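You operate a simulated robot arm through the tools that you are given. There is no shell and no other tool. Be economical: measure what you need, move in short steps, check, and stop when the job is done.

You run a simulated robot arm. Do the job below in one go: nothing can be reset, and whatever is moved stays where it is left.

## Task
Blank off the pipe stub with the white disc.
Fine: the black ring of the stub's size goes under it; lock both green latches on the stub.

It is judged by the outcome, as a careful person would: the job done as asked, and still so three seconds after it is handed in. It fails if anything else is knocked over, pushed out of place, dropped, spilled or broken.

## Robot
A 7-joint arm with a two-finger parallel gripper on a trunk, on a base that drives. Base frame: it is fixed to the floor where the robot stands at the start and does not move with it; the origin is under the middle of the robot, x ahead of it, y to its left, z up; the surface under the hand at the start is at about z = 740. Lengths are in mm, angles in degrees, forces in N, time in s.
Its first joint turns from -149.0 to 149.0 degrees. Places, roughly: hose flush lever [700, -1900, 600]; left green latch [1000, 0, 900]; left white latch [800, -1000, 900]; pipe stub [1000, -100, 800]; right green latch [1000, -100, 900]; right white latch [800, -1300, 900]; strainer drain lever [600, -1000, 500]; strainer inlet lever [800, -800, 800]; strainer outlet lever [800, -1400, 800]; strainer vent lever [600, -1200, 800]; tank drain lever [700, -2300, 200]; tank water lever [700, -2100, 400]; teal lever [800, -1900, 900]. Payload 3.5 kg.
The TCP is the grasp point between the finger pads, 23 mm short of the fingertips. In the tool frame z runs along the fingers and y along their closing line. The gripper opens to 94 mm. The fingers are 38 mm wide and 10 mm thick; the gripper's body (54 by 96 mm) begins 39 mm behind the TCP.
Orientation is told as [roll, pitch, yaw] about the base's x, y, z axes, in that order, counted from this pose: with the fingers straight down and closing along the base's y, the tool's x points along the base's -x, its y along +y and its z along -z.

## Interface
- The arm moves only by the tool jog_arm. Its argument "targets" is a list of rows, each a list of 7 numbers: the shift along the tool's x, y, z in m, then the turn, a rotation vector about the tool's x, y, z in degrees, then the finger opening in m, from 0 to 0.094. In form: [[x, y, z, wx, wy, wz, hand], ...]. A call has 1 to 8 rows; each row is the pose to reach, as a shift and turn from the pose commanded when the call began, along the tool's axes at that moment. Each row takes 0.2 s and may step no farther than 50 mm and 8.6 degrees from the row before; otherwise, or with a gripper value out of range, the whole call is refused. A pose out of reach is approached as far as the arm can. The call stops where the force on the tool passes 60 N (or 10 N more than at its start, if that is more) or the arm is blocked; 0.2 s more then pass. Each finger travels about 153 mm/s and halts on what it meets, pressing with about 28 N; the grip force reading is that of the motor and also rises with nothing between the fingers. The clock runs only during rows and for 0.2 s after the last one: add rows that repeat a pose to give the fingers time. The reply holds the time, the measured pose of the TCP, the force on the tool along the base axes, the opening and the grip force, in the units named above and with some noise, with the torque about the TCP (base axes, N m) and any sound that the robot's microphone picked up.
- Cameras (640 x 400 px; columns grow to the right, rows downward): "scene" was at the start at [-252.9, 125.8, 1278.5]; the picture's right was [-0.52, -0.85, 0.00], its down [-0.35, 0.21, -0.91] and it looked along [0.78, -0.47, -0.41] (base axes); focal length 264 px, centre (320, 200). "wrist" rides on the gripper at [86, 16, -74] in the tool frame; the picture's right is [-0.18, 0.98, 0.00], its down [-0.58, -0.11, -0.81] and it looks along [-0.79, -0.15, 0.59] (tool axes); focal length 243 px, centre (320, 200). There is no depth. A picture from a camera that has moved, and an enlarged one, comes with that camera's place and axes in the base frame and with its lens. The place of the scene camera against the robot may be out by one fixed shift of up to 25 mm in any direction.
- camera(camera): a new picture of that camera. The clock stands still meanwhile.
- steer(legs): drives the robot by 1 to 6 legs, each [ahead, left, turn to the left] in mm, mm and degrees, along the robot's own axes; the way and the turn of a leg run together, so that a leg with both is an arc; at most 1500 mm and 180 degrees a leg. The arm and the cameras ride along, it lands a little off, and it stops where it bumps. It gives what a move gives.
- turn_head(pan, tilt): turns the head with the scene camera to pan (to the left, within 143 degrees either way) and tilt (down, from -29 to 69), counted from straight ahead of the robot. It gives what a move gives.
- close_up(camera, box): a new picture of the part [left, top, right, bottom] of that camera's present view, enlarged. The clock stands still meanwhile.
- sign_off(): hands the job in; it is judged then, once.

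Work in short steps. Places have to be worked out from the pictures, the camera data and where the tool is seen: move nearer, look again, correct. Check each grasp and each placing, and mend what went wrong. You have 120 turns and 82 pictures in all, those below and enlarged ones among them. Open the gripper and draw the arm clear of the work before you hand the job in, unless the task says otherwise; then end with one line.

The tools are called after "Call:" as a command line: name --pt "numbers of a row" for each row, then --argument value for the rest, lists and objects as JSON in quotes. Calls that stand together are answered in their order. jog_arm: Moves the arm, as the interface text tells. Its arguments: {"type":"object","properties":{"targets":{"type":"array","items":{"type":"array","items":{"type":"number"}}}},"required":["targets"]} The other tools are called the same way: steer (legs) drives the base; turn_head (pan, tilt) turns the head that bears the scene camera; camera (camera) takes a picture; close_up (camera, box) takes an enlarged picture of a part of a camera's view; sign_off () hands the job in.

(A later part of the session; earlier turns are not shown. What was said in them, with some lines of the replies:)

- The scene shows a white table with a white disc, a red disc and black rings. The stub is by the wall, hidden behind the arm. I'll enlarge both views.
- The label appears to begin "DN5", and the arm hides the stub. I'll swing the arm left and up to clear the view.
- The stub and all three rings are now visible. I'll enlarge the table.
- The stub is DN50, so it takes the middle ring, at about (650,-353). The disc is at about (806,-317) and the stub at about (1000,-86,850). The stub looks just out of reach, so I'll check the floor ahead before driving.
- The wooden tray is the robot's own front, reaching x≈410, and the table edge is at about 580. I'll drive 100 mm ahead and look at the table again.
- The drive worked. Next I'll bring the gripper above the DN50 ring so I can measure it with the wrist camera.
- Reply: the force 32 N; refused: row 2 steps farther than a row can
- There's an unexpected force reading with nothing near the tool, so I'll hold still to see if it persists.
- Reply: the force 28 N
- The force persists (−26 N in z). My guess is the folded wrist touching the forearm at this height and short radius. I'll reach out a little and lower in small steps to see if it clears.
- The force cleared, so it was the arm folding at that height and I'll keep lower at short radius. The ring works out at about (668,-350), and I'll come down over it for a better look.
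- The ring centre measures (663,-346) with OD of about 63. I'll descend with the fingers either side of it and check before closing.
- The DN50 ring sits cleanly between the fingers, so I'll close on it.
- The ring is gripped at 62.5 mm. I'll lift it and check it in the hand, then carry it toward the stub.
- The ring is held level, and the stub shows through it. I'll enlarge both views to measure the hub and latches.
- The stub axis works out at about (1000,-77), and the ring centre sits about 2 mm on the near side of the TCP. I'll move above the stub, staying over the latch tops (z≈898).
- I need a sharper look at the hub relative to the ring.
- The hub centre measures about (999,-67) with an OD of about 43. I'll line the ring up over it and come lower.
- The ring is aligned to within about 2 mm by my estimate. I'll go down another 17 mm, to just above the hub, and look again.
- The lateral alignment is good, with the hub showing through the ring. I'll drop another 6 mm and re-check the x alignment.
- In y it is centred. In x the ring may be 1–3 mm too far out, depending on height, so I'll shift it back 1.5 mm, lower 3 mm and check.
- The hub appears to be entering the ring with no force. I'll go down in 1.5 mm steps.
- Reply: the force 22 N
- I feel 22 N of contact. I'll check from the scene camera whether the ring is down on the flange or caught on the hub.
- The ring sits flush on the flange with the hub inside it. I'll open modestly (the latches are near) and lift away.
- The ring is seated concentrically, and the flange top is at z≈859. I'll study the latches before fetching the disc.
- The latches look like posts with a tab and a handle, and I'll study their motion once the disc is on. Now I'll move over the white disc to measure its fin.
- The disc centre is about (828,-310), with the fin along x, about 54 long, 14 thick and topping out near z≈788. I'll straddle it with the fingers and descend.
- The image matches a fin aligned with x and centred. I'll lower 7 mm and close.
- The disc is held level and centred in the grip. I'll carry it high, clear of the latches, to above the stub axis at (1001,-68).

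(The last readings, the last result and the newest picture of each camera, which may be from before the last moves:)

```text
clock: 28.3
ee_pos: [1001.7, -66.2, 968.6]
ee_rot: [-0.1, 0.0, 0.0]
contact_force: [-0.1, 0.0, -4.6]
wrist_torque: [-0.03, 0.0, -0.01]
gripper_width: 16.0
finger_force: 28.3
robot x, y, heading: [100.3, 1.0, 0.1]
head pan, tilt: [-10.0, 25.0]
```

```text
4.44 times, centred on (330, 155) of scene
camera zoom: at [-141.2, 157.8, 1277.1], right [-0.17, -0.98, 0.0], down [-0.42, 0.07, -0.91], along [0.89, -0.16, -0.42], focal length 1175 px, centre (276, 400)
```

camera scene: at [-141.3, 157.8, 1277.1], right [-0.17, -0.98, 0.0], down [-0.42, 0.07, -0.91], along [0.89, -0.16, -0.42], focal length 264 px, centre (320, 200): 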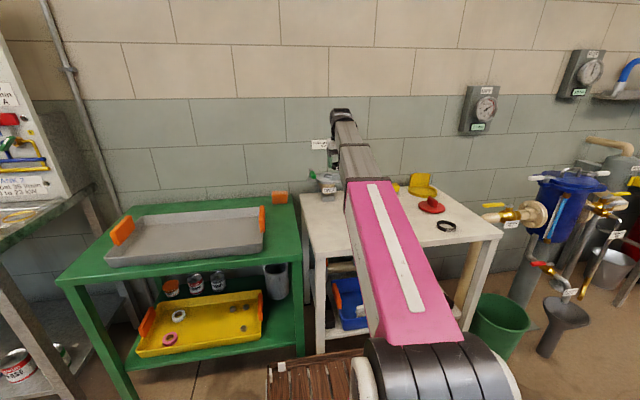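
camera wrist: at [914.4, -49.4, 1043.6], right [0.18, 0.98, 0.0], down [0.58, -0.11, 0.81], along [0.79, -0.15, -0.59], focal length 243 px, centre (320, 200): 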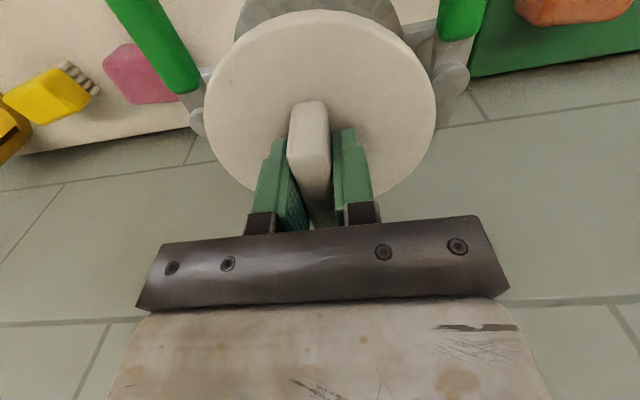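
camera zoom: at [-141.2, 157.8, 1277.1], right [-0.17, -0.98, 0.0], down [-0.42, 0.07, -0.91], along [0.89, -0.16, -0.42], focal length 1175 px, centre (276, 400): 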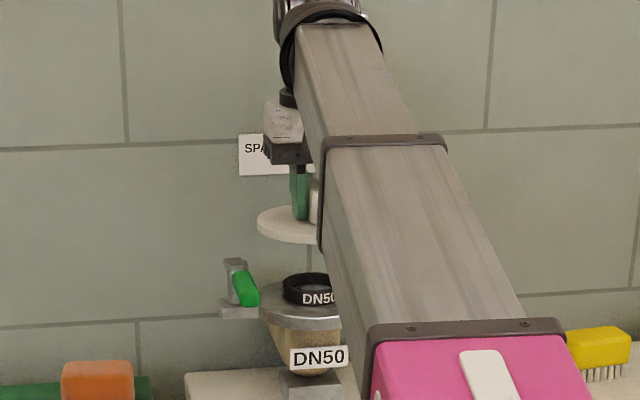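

Everything is clear. I'll descend to about 15 mm above the ring, correcting y by −2 mm, and check.

Call:
jog_arm --pt "0.0008 -0.0015 0.01 0 0 0 0.0" --pt "0.0008 -0.0015 0.025 0 0 0 0.0" --pt "0.0008 -0.0015 0.04 0 0 0 0.0"

Call:
camera --camera "wrist"

Call:
close_up --camera "scene" --box '[300, 140, 356, 195]'

```text
clock: 29.1
ee_pos: [1000.1, -69.0, 929.0]
ee_rot: [-0.1, 0.1, 0.1]
contact_force: [-0.5, -0.3, -3.7]
wrist_torque: [0.0, 0.0, -0.05]
gripper_width: 15.7
finger_force: 28.2
robot x, y, heading: [100.4, -2.1, 0.1]
head pan, tilt: [-10.0, 25.0]
```

```text
42 pictures are left
camera wrist: at [914.4, -51.9, 1003.7], right [0.18, 0.98, 0.0], down [0.58, -0.11, 0.81], along [0.79, -0.15, -0.59], focal length 243 px, centre (320, 200)
```

wrist: 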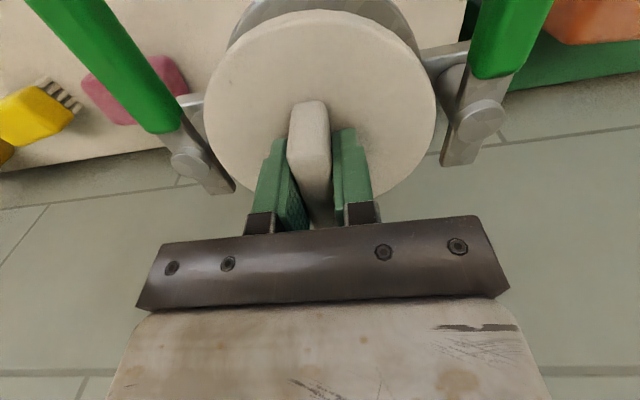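

```text
7.27 times, centred on (328, 168) of scene
camera zoom: at [-141.2, 157.8, 1277.1], right [-0.17, -0.98, 0.0], down [-0.42, 0.07, -0.91], along [0.89, -0.16, -0.42], focal length 1923 px, centre (262, 436)
```

zoom: 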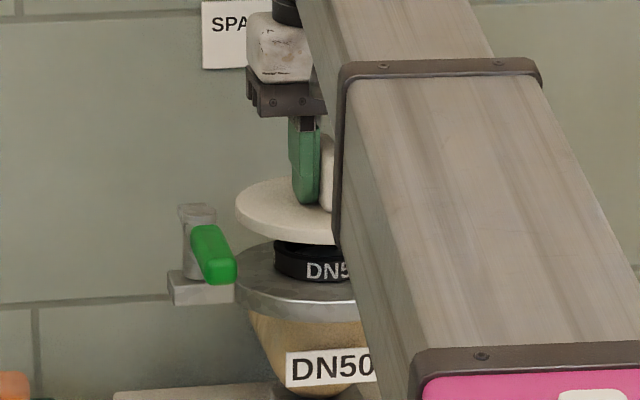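

The disc is concentric with the flange edges. I'll lower until I feel contact.

Call:
jog_arm --pt "0 0.0004 0.008 0 0 0 0.0" --pt "0 0.0004 0.012 0 0 0 0.0" --pt "0 0.0004 0.015 0 0 0 0.0"

Call:
close_up --camera "scene" --box '[300, 140, 356, 195]'

```text
clock: 29.9
ee_pos: [999.1, -67.8, 913.9]
ee_rot: [0.0, 0.0, -0.1]
contact_force: [-0.1, -0.5, -4.2]
wrist_torque: [0.0, 0.02, -0.03]
gripper_width: 16.1
finger_force: 27.9
robot x, y, heading: [102.6, 1.2, 0.1]
head pan, tilt: [-10.0, 25.0]
```

```text
7.27 times, centred on (328, 168) of scene
camera zoom: at [-141.2, 157.8, 1277.1], right [-0.17, -0.98, 0.0], down [-0.42, 0.07, -0.91], along [0.89, -0.16, -0.42], focal length 1923 px, centre (262, 436)
```

zoom: 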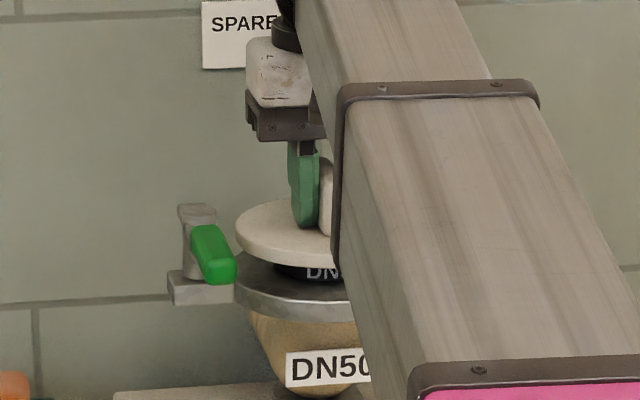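

There's no contact yet, so I'll continue in 1.5 mm steps.

Call:
jog_arm --pt "-0.0007 0 0.0015 0 0 0 0.0" --pt "-0.0007 0 0.003 0 0 0 0.0" --pt "-0.0007 0 0.0045 0 0 0 0.0"

Call:
close_up --camera "scene" --box '[300, 140, 356, 195]'

```text
clock: 30.7
ee_pos: [1000.5, -67.6, 909.7]
ee_rot: [0.1, 0.0, 0.0]
contact_force: [0.3, 0.5, -2.7]
wrist_torque: [-0.03, -0.01, 0.01]
gripper_width: 15.8
finger_force: 28.3
robot x, y, heading: [98.5, -1.8, -0.0]
head pan, tilt: [-10.0, 25.0]
```

```text
7.27 times, centred on (328, 168) of scene
camera zoom: at [-141.2, 157.8, 1277.1], right [-0.17, -0.98, 0.0], down [-0.42, 0.07, -0.91], along [0.89, -0.16, -0.42], focal length 1923 px, centre (262, 436)
```

zoom: 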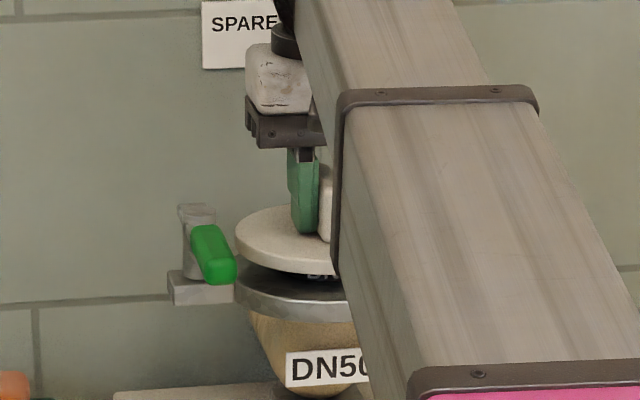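

Still nothing touching, so I'll keep stepping down.

Call:
jog_arm --pt "0 0 0.0015 0 0 0 0.0" --pt "0 0 0.003 0 0 0 0.0" --pt "0 0 0.0045 0 0 0 0.0"

```text
clock: 31.5
ee_pos: [1000.8, -67.5, 909.1]
ee_rot: [0.0, -0.3, 0.0]
contact_force: [2.2, -1.4, 61.5]
wrist_torque: [0.03, 0.27, -0.02]
gripper_width: 15.8
finger_force: 27.9
robot x, y, heading: [98.7, -3.8, 0.1]
head pan, tilt: [-10.0, 25.0]
```

The disc met the ring at TCP z 909 with very little torque, so it is seated flat. I'll unload and open the fingers.

Call:
jog_arm --pt "0 0 -0.001 0 0 0 0.0" --pt "0 0 -0.001 0 0 0 0.02" --pt "0 0 -0.001 0 0 0 0.045" --pt "0 0 -0.001 0 0 0 0.045"

Call:
camera --camera "wrist"

```text
clock: 32.2
ee_pos: [1001.2, -68.9, 908.7]
ee_rot: [0.0, -0.3, 0.0]
contact_force: [-0.1, -0.7, 20.0]
wrist_torque: [-0.01, 0.32, -0.01]
gripper_width: 42.7
finger_force: 0.1
robot x, y, heading: [97.6, 0.5, -0.1]
head pan, tilt: [-10.0, 25.0]
stopped in row 3: the force on the tool passed its limit at 74 N (the readings are from after the stop); the commanded pose is now the measured one
```

```text
38 pictures are left
camera wrist: at [914.6, -51.6, 983.2], right [0.18, 0.98, 0.0], down [0.58, -0.11, 0.81], along [0.79, -0.15, -0.59], focal length 243 px, centre (320, 200)
```

wrist: 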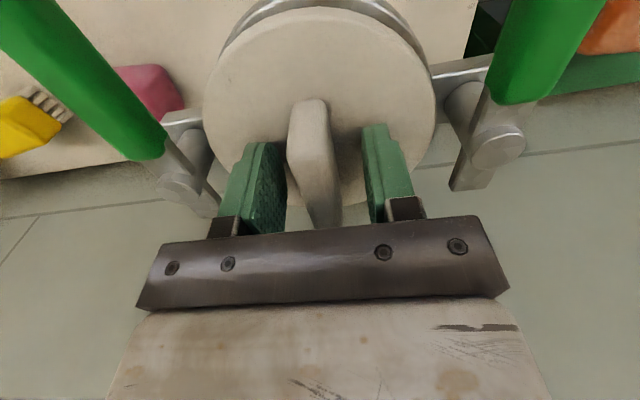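

Released, with the disc concentric. I'll lift clear and back off, opening only as far as needed, then look at the disc and latches.

Call:
jog_arm --pt "0 0 -0.005 0 0 0 0.045" --pt "0 0 -0.045 0 0 0 0.045" --pt "0.02 0 -0.075 0 0 0 0.045" --pt "0.065 0 -0.08 0 0 0 0.045" --pt "0.11 0 -0.08 0 0 0 0.045"

Call:
camera --camera "wrist"

Call:
close_up --camera "wrist" --box '[200, 40, 500, 240]'

```text
clock: 33.4
ee_pos: [891.4, -66.2, 985.0]
ee_rot: [0.0, -0.2, 0.0]
contact_force: [0.0, 0.8, -0.3]
wrist_torque: [0.04, -0.01, 0.01]
gripper_width: 45.1
finger_force: 0.1
robot x, y, heading: [102.6, 1.7, 0.1]
head pan, tilt: [-10.0, 25.0]
```

```text
37 pictures are left
camera wrist: at [804.1, -49.1, 1059.8], right [0.18, 0.98, 0.0], down [0.58, -0.11, 0.81], along [0.79, -0.15, -0.59], focal length 243 px, centre (320, 200)
```

wrist: 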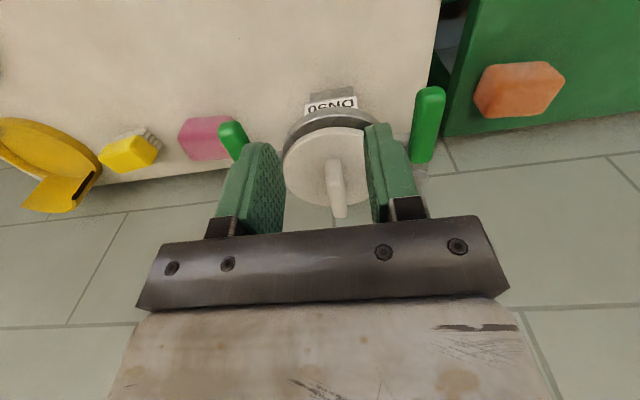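

```text
2.00 times, centred on (350, 140) of wrist
camera zoom: at [804.1, -49.1, 1059.8], right [0.18, 0.98, 0.0], down [0.58, -0.11, 0.81], along [0.79, -0.15, -0.59], focal length 485 px, centre (260, 320)
```

zoom: 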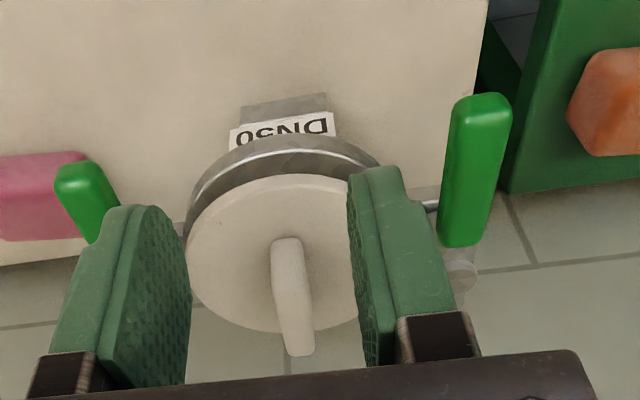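

The disc is well seated. The latch pivots are about (1003,14) and (1003,-150). The tabs point toward the wall and the handles toward me, so locking should mean swinging each handle outward, bringing its tab over the disc. I'll position over the left handle.

Call:
jog_arm --pt "-0.014 0.03 0.005 0 0 0 0.045" --pt "-0.028 0.06 0.015 0 0 0 0.045" --pt "-0.0416 0.079 0.035 0 0 0 0.045"

Call:
camera --camera "wrist"

Call:
close_up --camera "scene" --box '[290, 120, 370, 200]'

```text
clock: 34.2
ee_pos: [933.5, 11.2, 951.1]
ee_rot: [0.0, -0.2, -0.1]
contact_force: [-0.3, 1.0, 0.3]
wrist_torque: [0.01, -0.01, -0.01]
gripper_width: 44.9
finger_force: 0.1
robot x, y, heading: [102.6, 0.5, 0.2]
head pan, tilt: [-10.0, 25.0]
```

```text
35 pictures are left
camera wrist: at [846.7, 28.1, 1025.7], right [0.18, 0.98, 0.0], down [0.58, -0.11, 0.81], along [0.79, -0.15, -0.59], focal length 243 px, centre (320, 200)
```

wrist: 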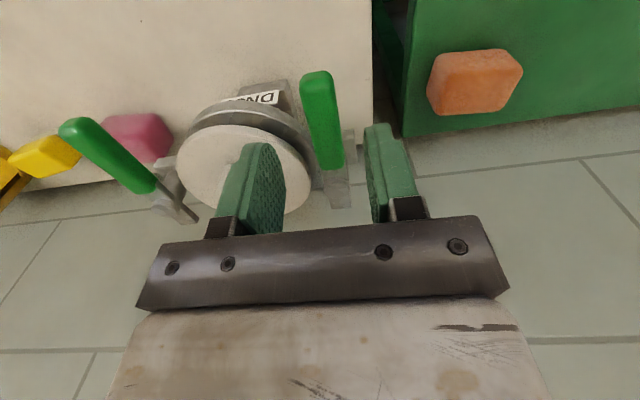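

```text
5.00 times, centred on (330, 160) of scene
camera zoom: at [-141.2, 157.9, 1277.1], right [-0.17, -0.98, 0.0], down [-0.42, 0.07, -0.91], along [0.89, -0.16, -0.42], focal length 1322 px, centre (270, 400)
```

zoom: 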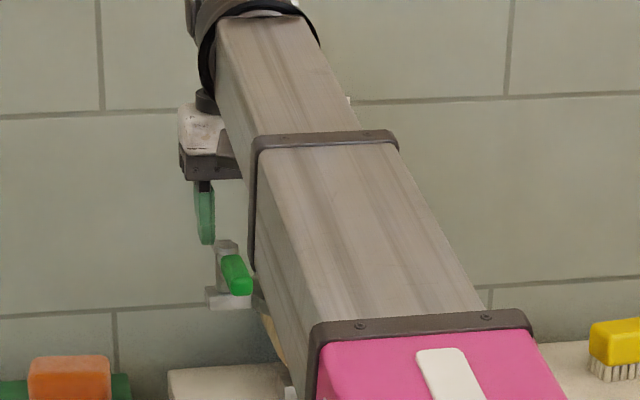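

The handle runs from x≈909 to 976 at y≈13. I'll lower the fingers either side of it and narrow the gap without clamping.

Call:
jog_arm --pt "0 0.0015 0.02 0 0 0 0.042" --pt "0 0.0015 0.04 0 0 0 0.042" --pt "0 0.0015 0.05 0 0 0 0.042" --pt "0 0.0015 0.05 0 0 0 0.028"

Call:
camera --camera "wrist"

Call:
close_up --camera "scene" --box '[310, 145, 350, 190]'

```text
clock: 35.2
ee_pos: [934.0, 10.6, 901.4]
ee_rot: [0.0, -0.2, 0.0]
contact_force: [-0.7, 0.6, 1.1]
wrist_torque: [0.0, 0.01, -0.03]
gripper_width: 28.1
finger_force: 0.0
robot x, y, heading: [98.7, 4.0, -0.0]
head pan, tilt: [-10.0, 25.0]
```

```text
33 pictures are left
camera wrist: at [847.1, 28.3, 976.8], right [0.18, 0.98, 0.0], down [0.58, -0.11, 0.81], along [0.79, -0.15, -0.59], focal length 243 px, centre (320, 200)
```

wrist: 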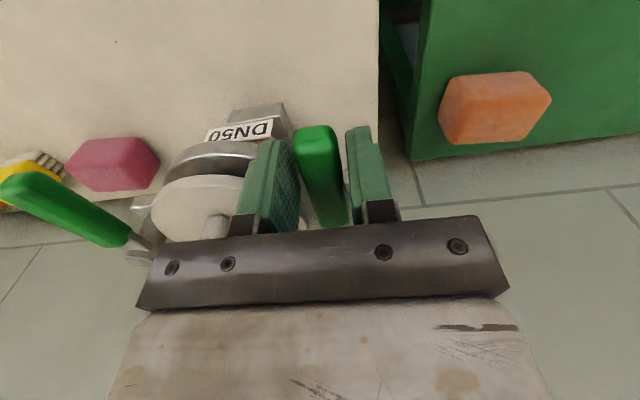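

```text
8.89 times, centred on (330, 168) of scene
camera zoom: at [-141.2, 157.8, 1277.1], right [-0.17, -0.98, 0.0], down [-0.42, 0.07, -0.91], along [0.89, -0.16, -0.42], focal length 2350 px, centre (231, 489)
```

zoom: 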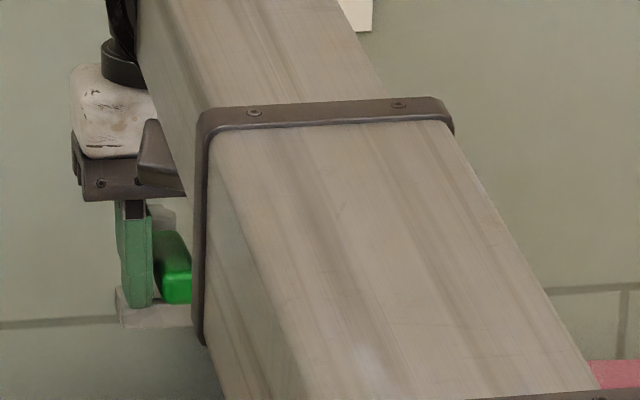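

The fingers straddle the left handle. I'll swing it outward along its arc by 40° and watch the force.

Call:
jog_arm --pt "-0.0007 0.0096 0 0 0 8 0.028" --pt "-0.0027 0.019 0 0 0 16 0.028" --pt "-0.006 0.0281 0 0 0 24 0.028" --pt "-0.0105 0.0366 0 0 0 32 0.028" --pt "-0.0161 0.0444 0 0 0 40 0.028"

Call:
camera --camera "wrist"

```text
clock: 36.4
ee_pos: [949.8, 55.9, 902.6]
ee_rot: [0.0, -0.1, -40.3]
contact_force: [-0.5, 0.0, 0.5]
wrist_torque: [0.03, 0.01, 0.01]
gripper_width: 28.2
finger_force: 0.2
robot x, y, heading: [98.2, -0.6, -0.0]
head pan, tilt: [-10.0, 25.0]
```

```text
31 pictures are left
camera wrist: at [893.8, 125.1, 976.6], right [0.77, 0.63, 0.0], down [0.37, -0.46, 0.81], along [0.51, -0.62, -0.59], focal length 243 px, centre (320, 200)
```

wrist: 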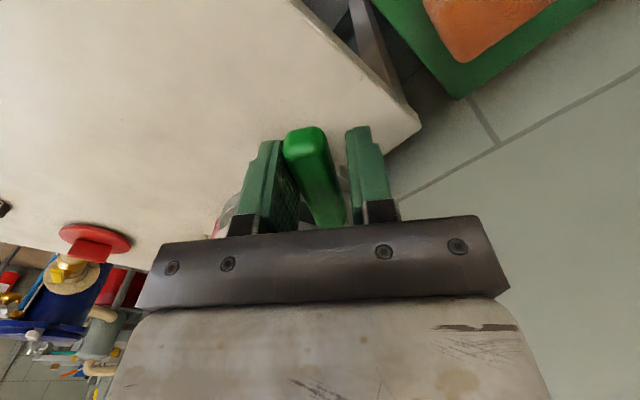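

The handle follows freely. I'll continue the same arc to about 88°.

Call:
jog_arm --pt "-0.0007 0.0096 0 0 0 8 0.028" --pt "-0.0027 0.019 0 0 0 16 0.028" --pt "-0.006 0.0281 0 0 0 24 0.028" --pt "-0.0105 0.0366 0 0 0 32 0.028" --pt "-0.0161 0.0444 0 0 0 40 0.028" --pt "-0.0228 0.0513 0 0 0 48 0.028"

Call:
camera --camera "wrist"

Call:
close_up --camera "scene" --box '[290, 130, 370, 190]'

```text
clock: 37.8
ee_pos: [1001.1, 81.8, 901.2]
ee_rot: [0.2, 0.0, -88.1]
contact_force: [-0.3, 0.4, -0.4]
wrist_torque: [0.0, 0.0, 0.03]
gripper_width: 28.1
finger_force: 0.1
robot x, y, heading: [96.3, -1.1, -0.0]
head pan, tilt: [-10.0, 25.0]
```

```text
30 pictures are left
camera wrist: at [1013.3, 169.0, 976.6], right [0.99, -0.15, 0.0], down [-0.09, -0.58, 0.81], along [-0.12, -0.8, -0.59], focal length 243 px, centre (320, 200)
```

wrist: 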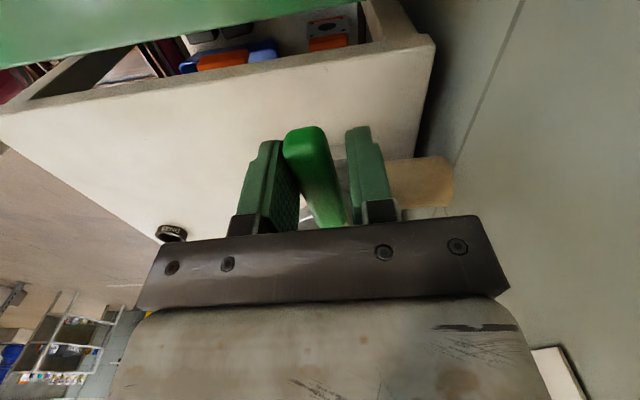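

```text
6.67 times, centred on (330, 160) of scene
camera zoom: at [-141.2, 157.8, 1277.1], right [-0.17, -0.98, 0.0], down [-0.42, 0.07, -0.91], along [0.89, -0.16, -0.42], focal length 1762 px, centre (253, 467)
```

zoom: 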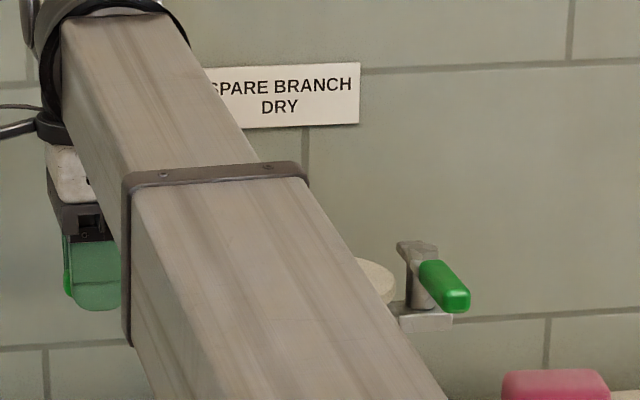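

No stop felt yet at 88°. I'll nudge further to find the end of travel, watching the force.

Call:
jog_arm --pt "-0.0002 0.0048 0 0 0 4 0.028" --pt "-0.0007 0.0096 0 0 0 8 0.028"

Call:
close_up --camera "wrist" --box '[220, 110, 470, 240]'

```text
clock: 38.4
ee_pos: [1007.9, 81.6, 903.2]
ee_rot: [0.0, 0.0, -96.1]
contact_force: [-8.9, -2.9, 1.1]
wrist_torque: [0.09, 0.12, 0.26]
gripper_width: 32.4
finger_force: 4.8
robot x, y, heading: [99.2, 4.0, -0.1]
head pan, tilt: [-10.0, 25.0]
```

```text
2.56 times, centred on (345, 175) of wrist
camera zoom: at [1033.4, 165.4, 976.8], right [0.96, -0.29, 0.0], down [-0.17, -0.57, 0.81], along [-0.23, -0.77, -0.59], focal length 621 px, centre (256, 264)
```

zoom: 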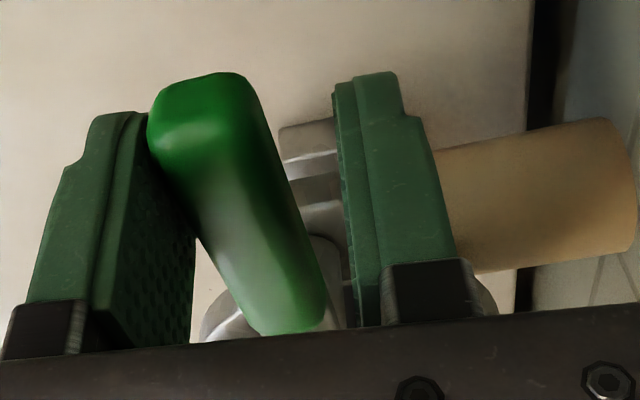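

The end of travel is felt at about 90°. I'll press slightly harder to be sure it is home, then open, lift and inspect.

Call:
jog_arm --pt "0 0.002 0 0 0 -3 0.033" --pt "0 0.004 0 0 0 -6 0.033"

Call:
jog_arm --pt "0 -0.006 0 0 0 0 0.045" --pt "0 -0.006 -0.04 0 0 0 0.045" --pt "0 -0.006 -0.085 0 0 0 0.045"

Call:
camera --camera "wrist"

```text
clock: 39.0
ee_pos: [1012.8, 80.8, 903.2]
ee_rot: [0.1, -0.1, -90.0]
contact_force: [-10.9, 3.9, -0.3]
wrist_torque: [0.09, 0.14, -0.25]
gripper_width: 37.4
finger_force: 5.3
robot x, y, heading: [100.3, -2.6, 0.3]
head pan, tilt: [-10.0, 25.0]
```

```text
clock: 39.8
ee_pos: [1006.9, 79.9, 986.5]
ee_rot: [0.1, 0.0, -90.0]
contact_force: [-0.2, -0.1, -0.1]
wrist_torque: [0.01, 0.02, -0.06]
gripper_width: 45.0
finger_force: 0.0
robot x, y, heading: [101.6, -2.8, -0.2]
head pan, tilt: [-10.0, 25.0]
```

```text
27 pictures are left
camera wrist: at [1022.7, 166.7, 1062.2], right [0.98, -0.18, 0.0], down [-0.11, -0.58, 0.81], along [-0.15, -0.79, -0.59], focal length 243 px, centre (320, 200)
```

wrist: 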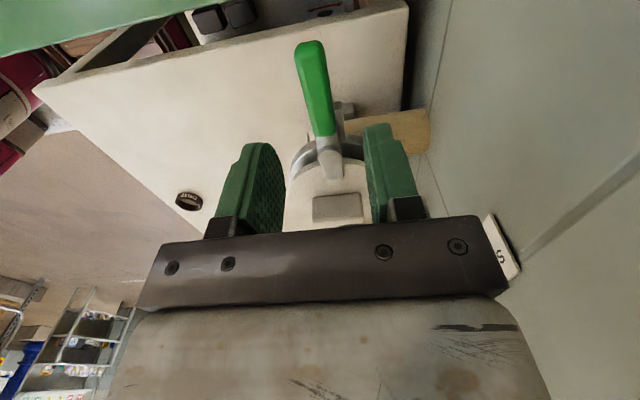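

Call:
close_up --camera "wrist" --box '[250, 20, 430, 240]'

```text
1.82 times, centred on (340, 130) of wrist
camera zoom: at [1022.7, 166.7, 1062.2], right [0.98, -0.18, 0.0], down [-0.11, -0.58, 0.81], along [-0.15, -0.79, -0.59], focal length 441 px, centre (284, 327)
```

zoom: 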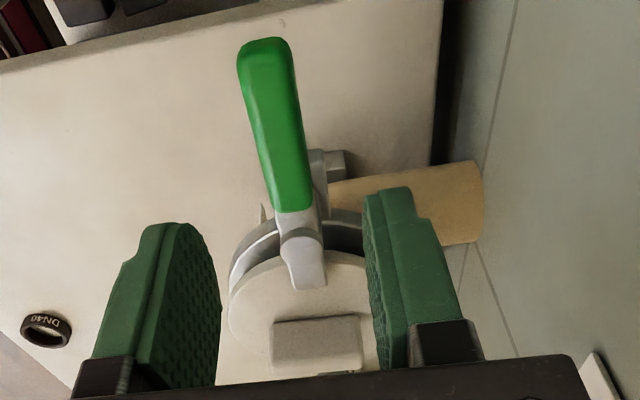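

The tab now lies over the disc edge and the handle is at about 90°. To be sure it is fully home, I'll press it once with closed fingers from the trailing side.

Call:
jog_arm --pt "0.005 -0.03 0 0 0 0 0.02" --pt "0.005 -0.03 0.03 0 0 0 0.0" --pt "0.005 -0.03 0.06 0 0 0 0.0" --pt "0.005 -0.03 0.085 0 0 0 0.0"

Call:
jog_arm --pt "0 0.005 0 0 0 0 0.0" --pt "0 0.009 0 0 0 0 0.0" --pt "0 0.012 0 0 0 0 0.0" --pt "0 0.015 0 0 0 0 0.0"

```text
clock: 40.8
ee_pos: [975.4, 85.2, 902.7]
ee_rot: [0.2, 0.0, -90.0]
contact_force: [-0.4, 0.0, -0.6]
wrist_torque: [-0.01, -0.03, 0.01]
gripper_width: 0.0
finger_force: 28.4
robot x, y, heading: [101.0, 0.4, -0.2]
head pan, tilt: [-10.0, 25.0]
```

```text
clock: 41.8
ee_pos: [982.2, 85.8, 901.9]
ee_rot: [-0.7, -0.2, -90.1]
contact_force: [-15.8, 0.6, 8.8]
wrist_torque: [-0.21, -0.12, -0.29]
gripper_width: 0.0
finger_force: 28.2
robot x, y, heading: [97.3, -2.0, 0.4]
head pan, tilt: [-10.0, 25.0]
stopped in row 4: the force on the tool passed its limit at 64 N (the readings are from after the stop); the commanded pose is now the measured one
```

The latch is against a hard stop, so the left one is locked. I'll back off, lift, rotate the tool back, and go to the right handle.

Call:
jog_arm --pt "0 -0.006 0 0 0 0 0.0" --pt "0 -0.01 -0.045 0 0 0 0.0" --pt "-0.01 -0.017 -0.085 0 0 -8 0.02" --pt "-0.025 -0.024 -0.085 0 0 -16 0.045" --pt "-0.04 -0.031 -0.085 0 0 -24 0.045" --pt "-0.055 -0.038 -0.085 0 0 -32 0.045" --pt "-0.07 -0.045 -0.085 0 0 -40 0.045" --pt "-0.084 -0.052 -0.085 0 0 -48 0.045"

Call:
jog_arm --pt "-0.0105 -0.0179 0 0 0 -8 0.045" --pt "-0.021 -0.0358 0 0 0 -16 0.045" --pt "-0.0315 -0.0537 0 0 0 -24 0.045" --pt "-0.042 -0.0716 0 0 0 -32 0.045" --pt "-0.0525 -0.0895 0 0 0 -38 0.045" --pt "-0.063 -0.1074 0 0 0 -42 0.045"

Call:
camera --camera "wrist"

```text
clock: 43.6
ee_pos: [932.6, 1.6, 987.1]
ee_rot: [-0.6, 0.5, -42.0]
contact_force: [1.2, -0.5, 0.3]
wrist_torque: [0.02, 0.01, 0.0]
gripper_width: 44.9
finger_force: 0.1
robot x, y, heading: [99.4, -2.0, -0.1]
head pan, tilt: [-10.0, 25.0]
```

```text
clock: 45.0
ee_pos: [907.6, -120.7, 987.4]
ee_rot: [-0.1, 0.7, 0.1]
contact_force: [0.5, -0.1, -0.6]
wrist_torque: [0.02, -0.02, -0.01]
gripper_width: 44.9
finger_force: 0.0
robot x, y, heading: [99.2, -0.6, 0.0]
head pan, tilt: [-10.0, 25.0]
```

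```text
25 pictures are left
camera wrist: at [821.8, -103.0, 1063.2], right [0.18, 0.98, 0.0], down [0.59, -0.11, 0.8], along [0.79, -0.15, -0.6], focal length 243 px, centre (320, 200)
```

wrist: 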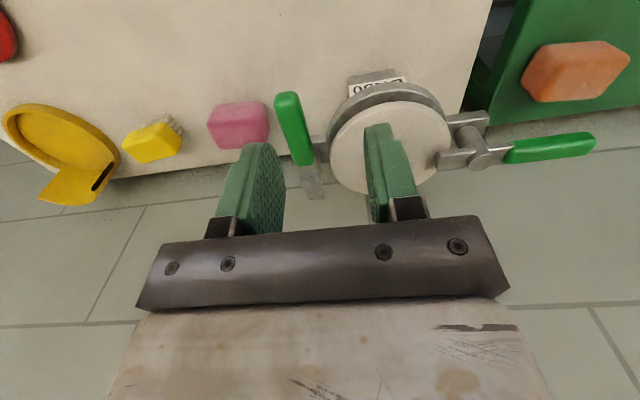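

The left latch is clearly locked over the disc. The right handle lies at y≈-148, x 911–975. I'll go down around it as I did on the left.

Call:
jog_arm --pt "-0.0254 -0.0273 0.01 0 0 0 0.042" --pt "-0.0254 -0.0273 0.045 0 0 0 0.042" --pt "-0.0254 -0.0273 0.075 0 0 0 0.042" --pt "-0.0254 -0.0273 0.086 0 0 0 0.042" --pt "-0.0254 -0.0273 0.086 0 0 0 0.028"

Call:
camera --camera "wrist"

```text
clock: 46.2
ee_pos: [931.9, -148.3, 900.2]
ee_rot: [-0.2, 0.7, -0.1]
contact_force: [0.1, -0.2, -0.2]
wrist_torque: [0.04, 0.01, 0.01]
gripper_width: 28.0
finger_force: 0.1
robot x, y, heading: [99.8, -0.1, 0.2]
head pan, tilt: [-10.0, 25.0]
```

```text
24 pictures are left
camera wrist: at [846.2, -131.7, 976.3], right [0.19, 0.98, 0.0], down [0.59, -0.11, 0.8], along [0.79, -0.15, -0.6], focal length 243 px, centre (320, 200)
```

wrist: 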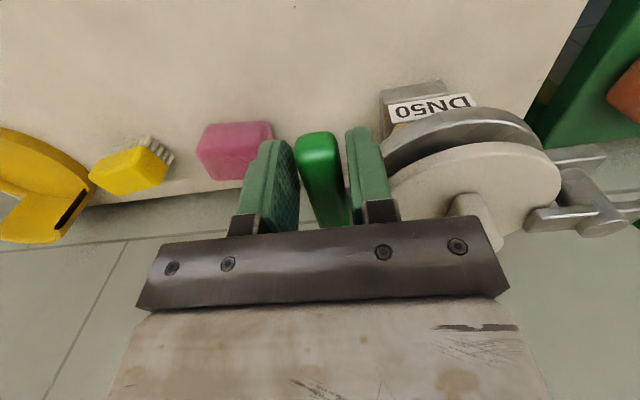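

The fingers straddle the right handle. I'll swing it outward (mirror arc) by 48°.

Call:
jog_arm --pt "-0.0007 -0.0096 0 0 0 -8 0.028" --pt "-0.0027 -0.019 0 0 0 -16 0.028" --pt "-0.006 -0.0281 0 0 0 -24 0.028" --pt "-0.0105 -0.0366 0 0 0 -32 0.028" --pt "-0.0161 -0.0444 0 0 0 -40 0.028" --pt "-0.0228 -0.0513 0 0 0 -48 0.028"

Call:
camera --camera "wrist"

```text
clock: 47.6
ee_pos: [953.9, -200.6, 901.1]
ee_rot: [0.5, 0.5, 48.1]
contact_force: [0.0, 0.7, -0.6]
wrist_torque: [0.03, -0.02, -0.03]
gripper_width: 28.3
finger_force: 0.0
robot x, y, heading: [98.1, -2.0, 0.2]
head pan, tilt: [-10.0, 25.0]
```

```text
23 pictures are left
camera wrist: at [885.5, -253.9, 976.7], right [-0.61, 0.79, 0.01], down [0.48, 0.36, 0.8], along [0.63, 0.49, -0.6], focal length 243 px, centre (320, 200)
```

wrist: 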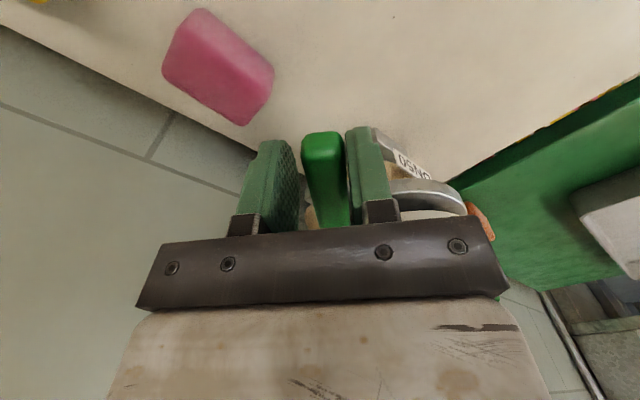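

It is following. I'll continue to about 90°.

Call:
jog_arm --pt "-0.0007 -0.0096 0 0 0 -8 0.028" --pt "-0.0027 -0.019 0 0 0 -16 0.028" --pt "-0.006 -0.0281 0 0 0 -24 0.028" --pt "-0.0105 -0.0366 0 0 0 -32 0.028" --pt "-0.0161 -0.0444 0 0 0 -40 0.028" --pt "-0.0185 -0.0485 0 0 0 -42 0.028"

Call:
close_up --camera "wrist" --box '[200, 100, 480, 240]'

```text
clock: 49.0
ee_pos: [1003.4, -219.1, 901.0]
ee_rot: [0.7, 0.0, 90.0]
contact_force: [0.2, 0.6, -0.5]
wrist_torque: [0.01, 0.02, 0.0]
gripper_width: 28.0
finger_force: 0.0
robot x, y, heading: [97.9, 1.4, 0.2]
head pan, tilt: [-10.0, 25.0]
```

```text
2.29 times, centred on (340, 170) of wrist
camera zoom: at [987.4, -303.8, 975.4], right [-0.98, 0.18, 0.01], down [0.12, 0.58, 0.8], along [0.14, 0.79, -0.59], focal length 555 px, centre (274, 269)
```

zoom: 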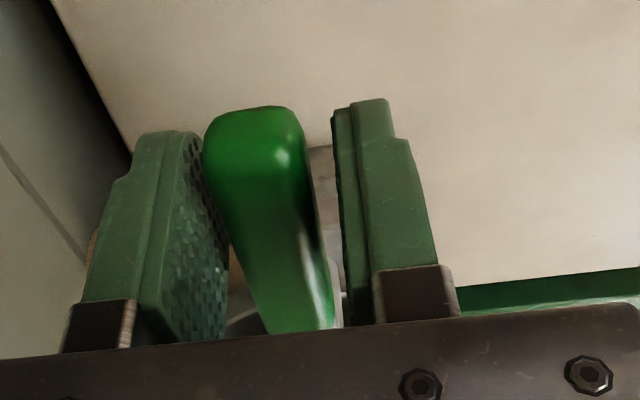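

It is nearly there. I'll lift, close the fingers, come down on the trailing (−x) side and press it to the stop.

Call:
jog_arm --pt "0 0 0 0 0 0 0.042" --pt "0 0 -0.045 0 0 0 0.042" --pt "0 0.01 -0.08 0 0 0 0.02" --pt "0 0.034 -0.08 0 0 0 0.0" --pt "0 0.034 -0.04 0 0 0 0.0" --pt "0 0.034 0.0 0 0 0 0.0"

Call:
jog_arm --pt "0 -0.006 0 0 0 0 0.0" --pt "0 -0.01 0 0 0 0 0.0" --pt "0 -0.013 0 0 0 0 0.0" --pt "0 -0.016 0 0 0 0 0.0" --pt "0 -0.019 0 0 0 0 0.0"

```text
clock: 50.4
ee_pos: [968.8, -216.6, 902.2]
ee_rot: [0.7, 0.1, 89.8]
contact_force: [0.8, -0.4, 0.2]
wrist_torque: [-0.03, 0.01, 0.0]
gripper_width: 0.0
finger_force: 28.0
robot x, y, heading: [101.9, 1.2, -0.0]
head pan, tilt: [-10.0, 25.0]
```

```text
clock: 51.6
ee_pos: [982.3, -218.3, 901.7]
ee_rot: [1.1, 0.0, 89.9]
contact_force: [-42.8, -1.3, 1.4]
wrist_torque: [0.01, -0.06, 0.88]
gripper_width: 0.0
finger_force: 28.1
robot x, y, heading: [98.3, -3.5, -0.2]
head pan, tilt: [-10.0, 25.0]
```

It hit a hard stop at the same place as the left latch, so both are home. I'll back off, lift, rotate back and inspect.

Call:
jog_arm --pt "0 0.008 0 0 0 0 0.0" --pt "0 0.012 -0.045 0 0 0 0.0" --pt "-0.01 0.017 -0.085 0 0 8 0.0" --pt "-0.02 0.03 -0.09 0 0 16 0.0" --pt "-0.03 0.045 -0.09 0 0 24 0.0" --pt "-0.04 0.06 -0.09 0 0 32 0.0" --pt "-0.05 0.075 -0.09 0 0 40 0.0" --pt "-0.06 0.09 -0.09 0 0 48 0.0"

Call:
jog_arm --pt "-0.005 0.015 0 0 0 8 0.02" --pt "-0.005 0.03 0 0 0 16 0.05" --pt "-0.005 0.045 0 0 0 24 0.09" --pt "-0.005 0.06 0 0 0 32 0.094" --pt "-0.005 0.075 0 0 0 38 0.094" --pt "-0.005 0.09 0 0 0 42 0.094"

Call:
camera --camera "wrist"

```text
clock: 53.4
ee_pos: [899.0, -159.0, 991.7]
ee_rot: [0.5, 0.6, 41.8]
contact_force: [0.0, -0.2, -0.2]
wrist_torque: [0.02, 0.0, 0.02]
gripper_width: 0.0
finger_force: 28.0
robot x, y, heading: [99.2, -1.5, 0.1]
head pan, tilt: [-10.0, 25.0]
```

```text
clock: 54.8
ee_pos: [842.9, -87.2, 993.3]
ee_rot: [0.0, 0.7, -0.3]
contact_force: [0.3, 0.0, -0.4]
wrist_torque: [0.0, -0.03, 0.01]
gripper_width: 94.1
finger_force: 0.1
robot x, y, heading: [97.7, 2.8, 0.1]
head pan, tilt: [-10.0, 25.0]
```

```text
21 pictures are left
camera wrist: at [757.2, -69.9, 1068.6], right [0.19, 0.98, 0.0], down [0.59, -0.11, 0.8], along [0.78, -0.15, -0.6], focal length 243 px, centre (320, 200)
```

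wrist: 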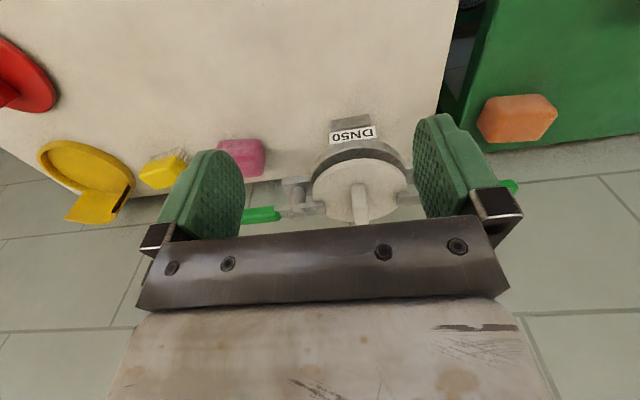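

Now I'll swing the arm well left of the work and take final scene close-ups.

Call:
jog_arm --pt "0.005 0.048 0 0 0 0 0.094" --pt "0.01 0.096 0 0 0 0 0.094" --pt "0.01 0.144 0 0 0 0 0.094" --pt "0.01 0.192 0 0 0 0 0.094" --pt "0.01 0.24 0 0 0 0 0.094" --pt "0.01 0.288 0 0 0 0 0.094" --pt "0.01 0.336 0 0 0 0 0.094" --pt "0.01 0.384 0 0 0 0 0.094"

Call:
close_up --camera "scene" --box '[290, 130, 370, 190]'

Call:
camera --camera "scene"

```text
clock: 56.6
ee_pos: [834.6, 296.8, 991.1]
ee_rot: [-0.1, 0.8, 0.0]
contact_force: [-0.5, 0.2, -0.2]
wrist_torque: [0.0, 0.0, 0.02]
gripper_width: 93.9
finger_force: 0.0
robot x, y, heading: [97.6, 0.9, 0.3]
head pan, tilt: [-10.0, 25.0]
```

```text
6.67 times, centred on (330, 160) of scene
camera zoom: at [-142.0, 157.9, 1277.1], right [-0.17, -0.98, 0.0], down [-0.42, 0.07, -0.91], along [0.89, -0.16, -0.42], focal length 1762 px, centre (253, 467)
```

zoom: 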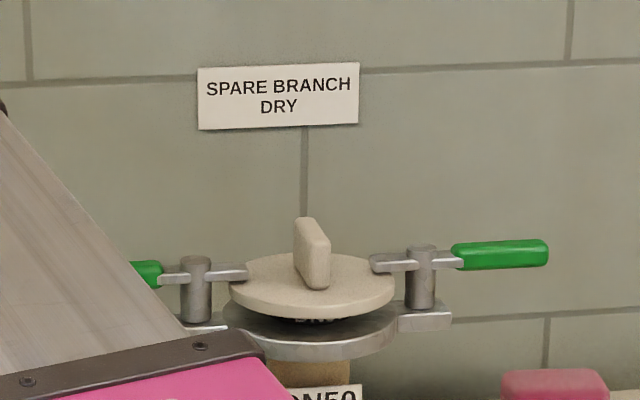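

```text
19 pictures are left
camera scene: at [-142.0, 157.9, 1277.1], right [-0.17, -0.98, 0.0], down [-0.42, 0.07, -0.91], along [0.89, -0.16, -0.42], focal length 264 px, centre (320, 200)
```

scene: 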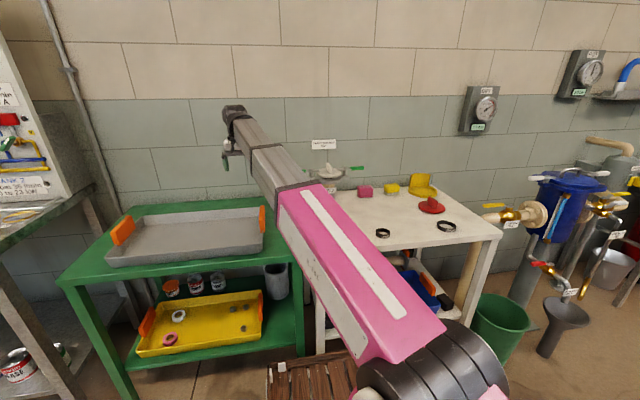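

The ring and disc are concentric on the stub, both latch tabs lie over the disc, the gripper is open and the arm is clear. The other items have not moved. I'm handing it in.

Call:
sign_off

```text
The job is handed in.
```

The DN50 stub is blanked off: the DN50 black ring is seated under the white disc, and both green latches are locked over it against their stops.
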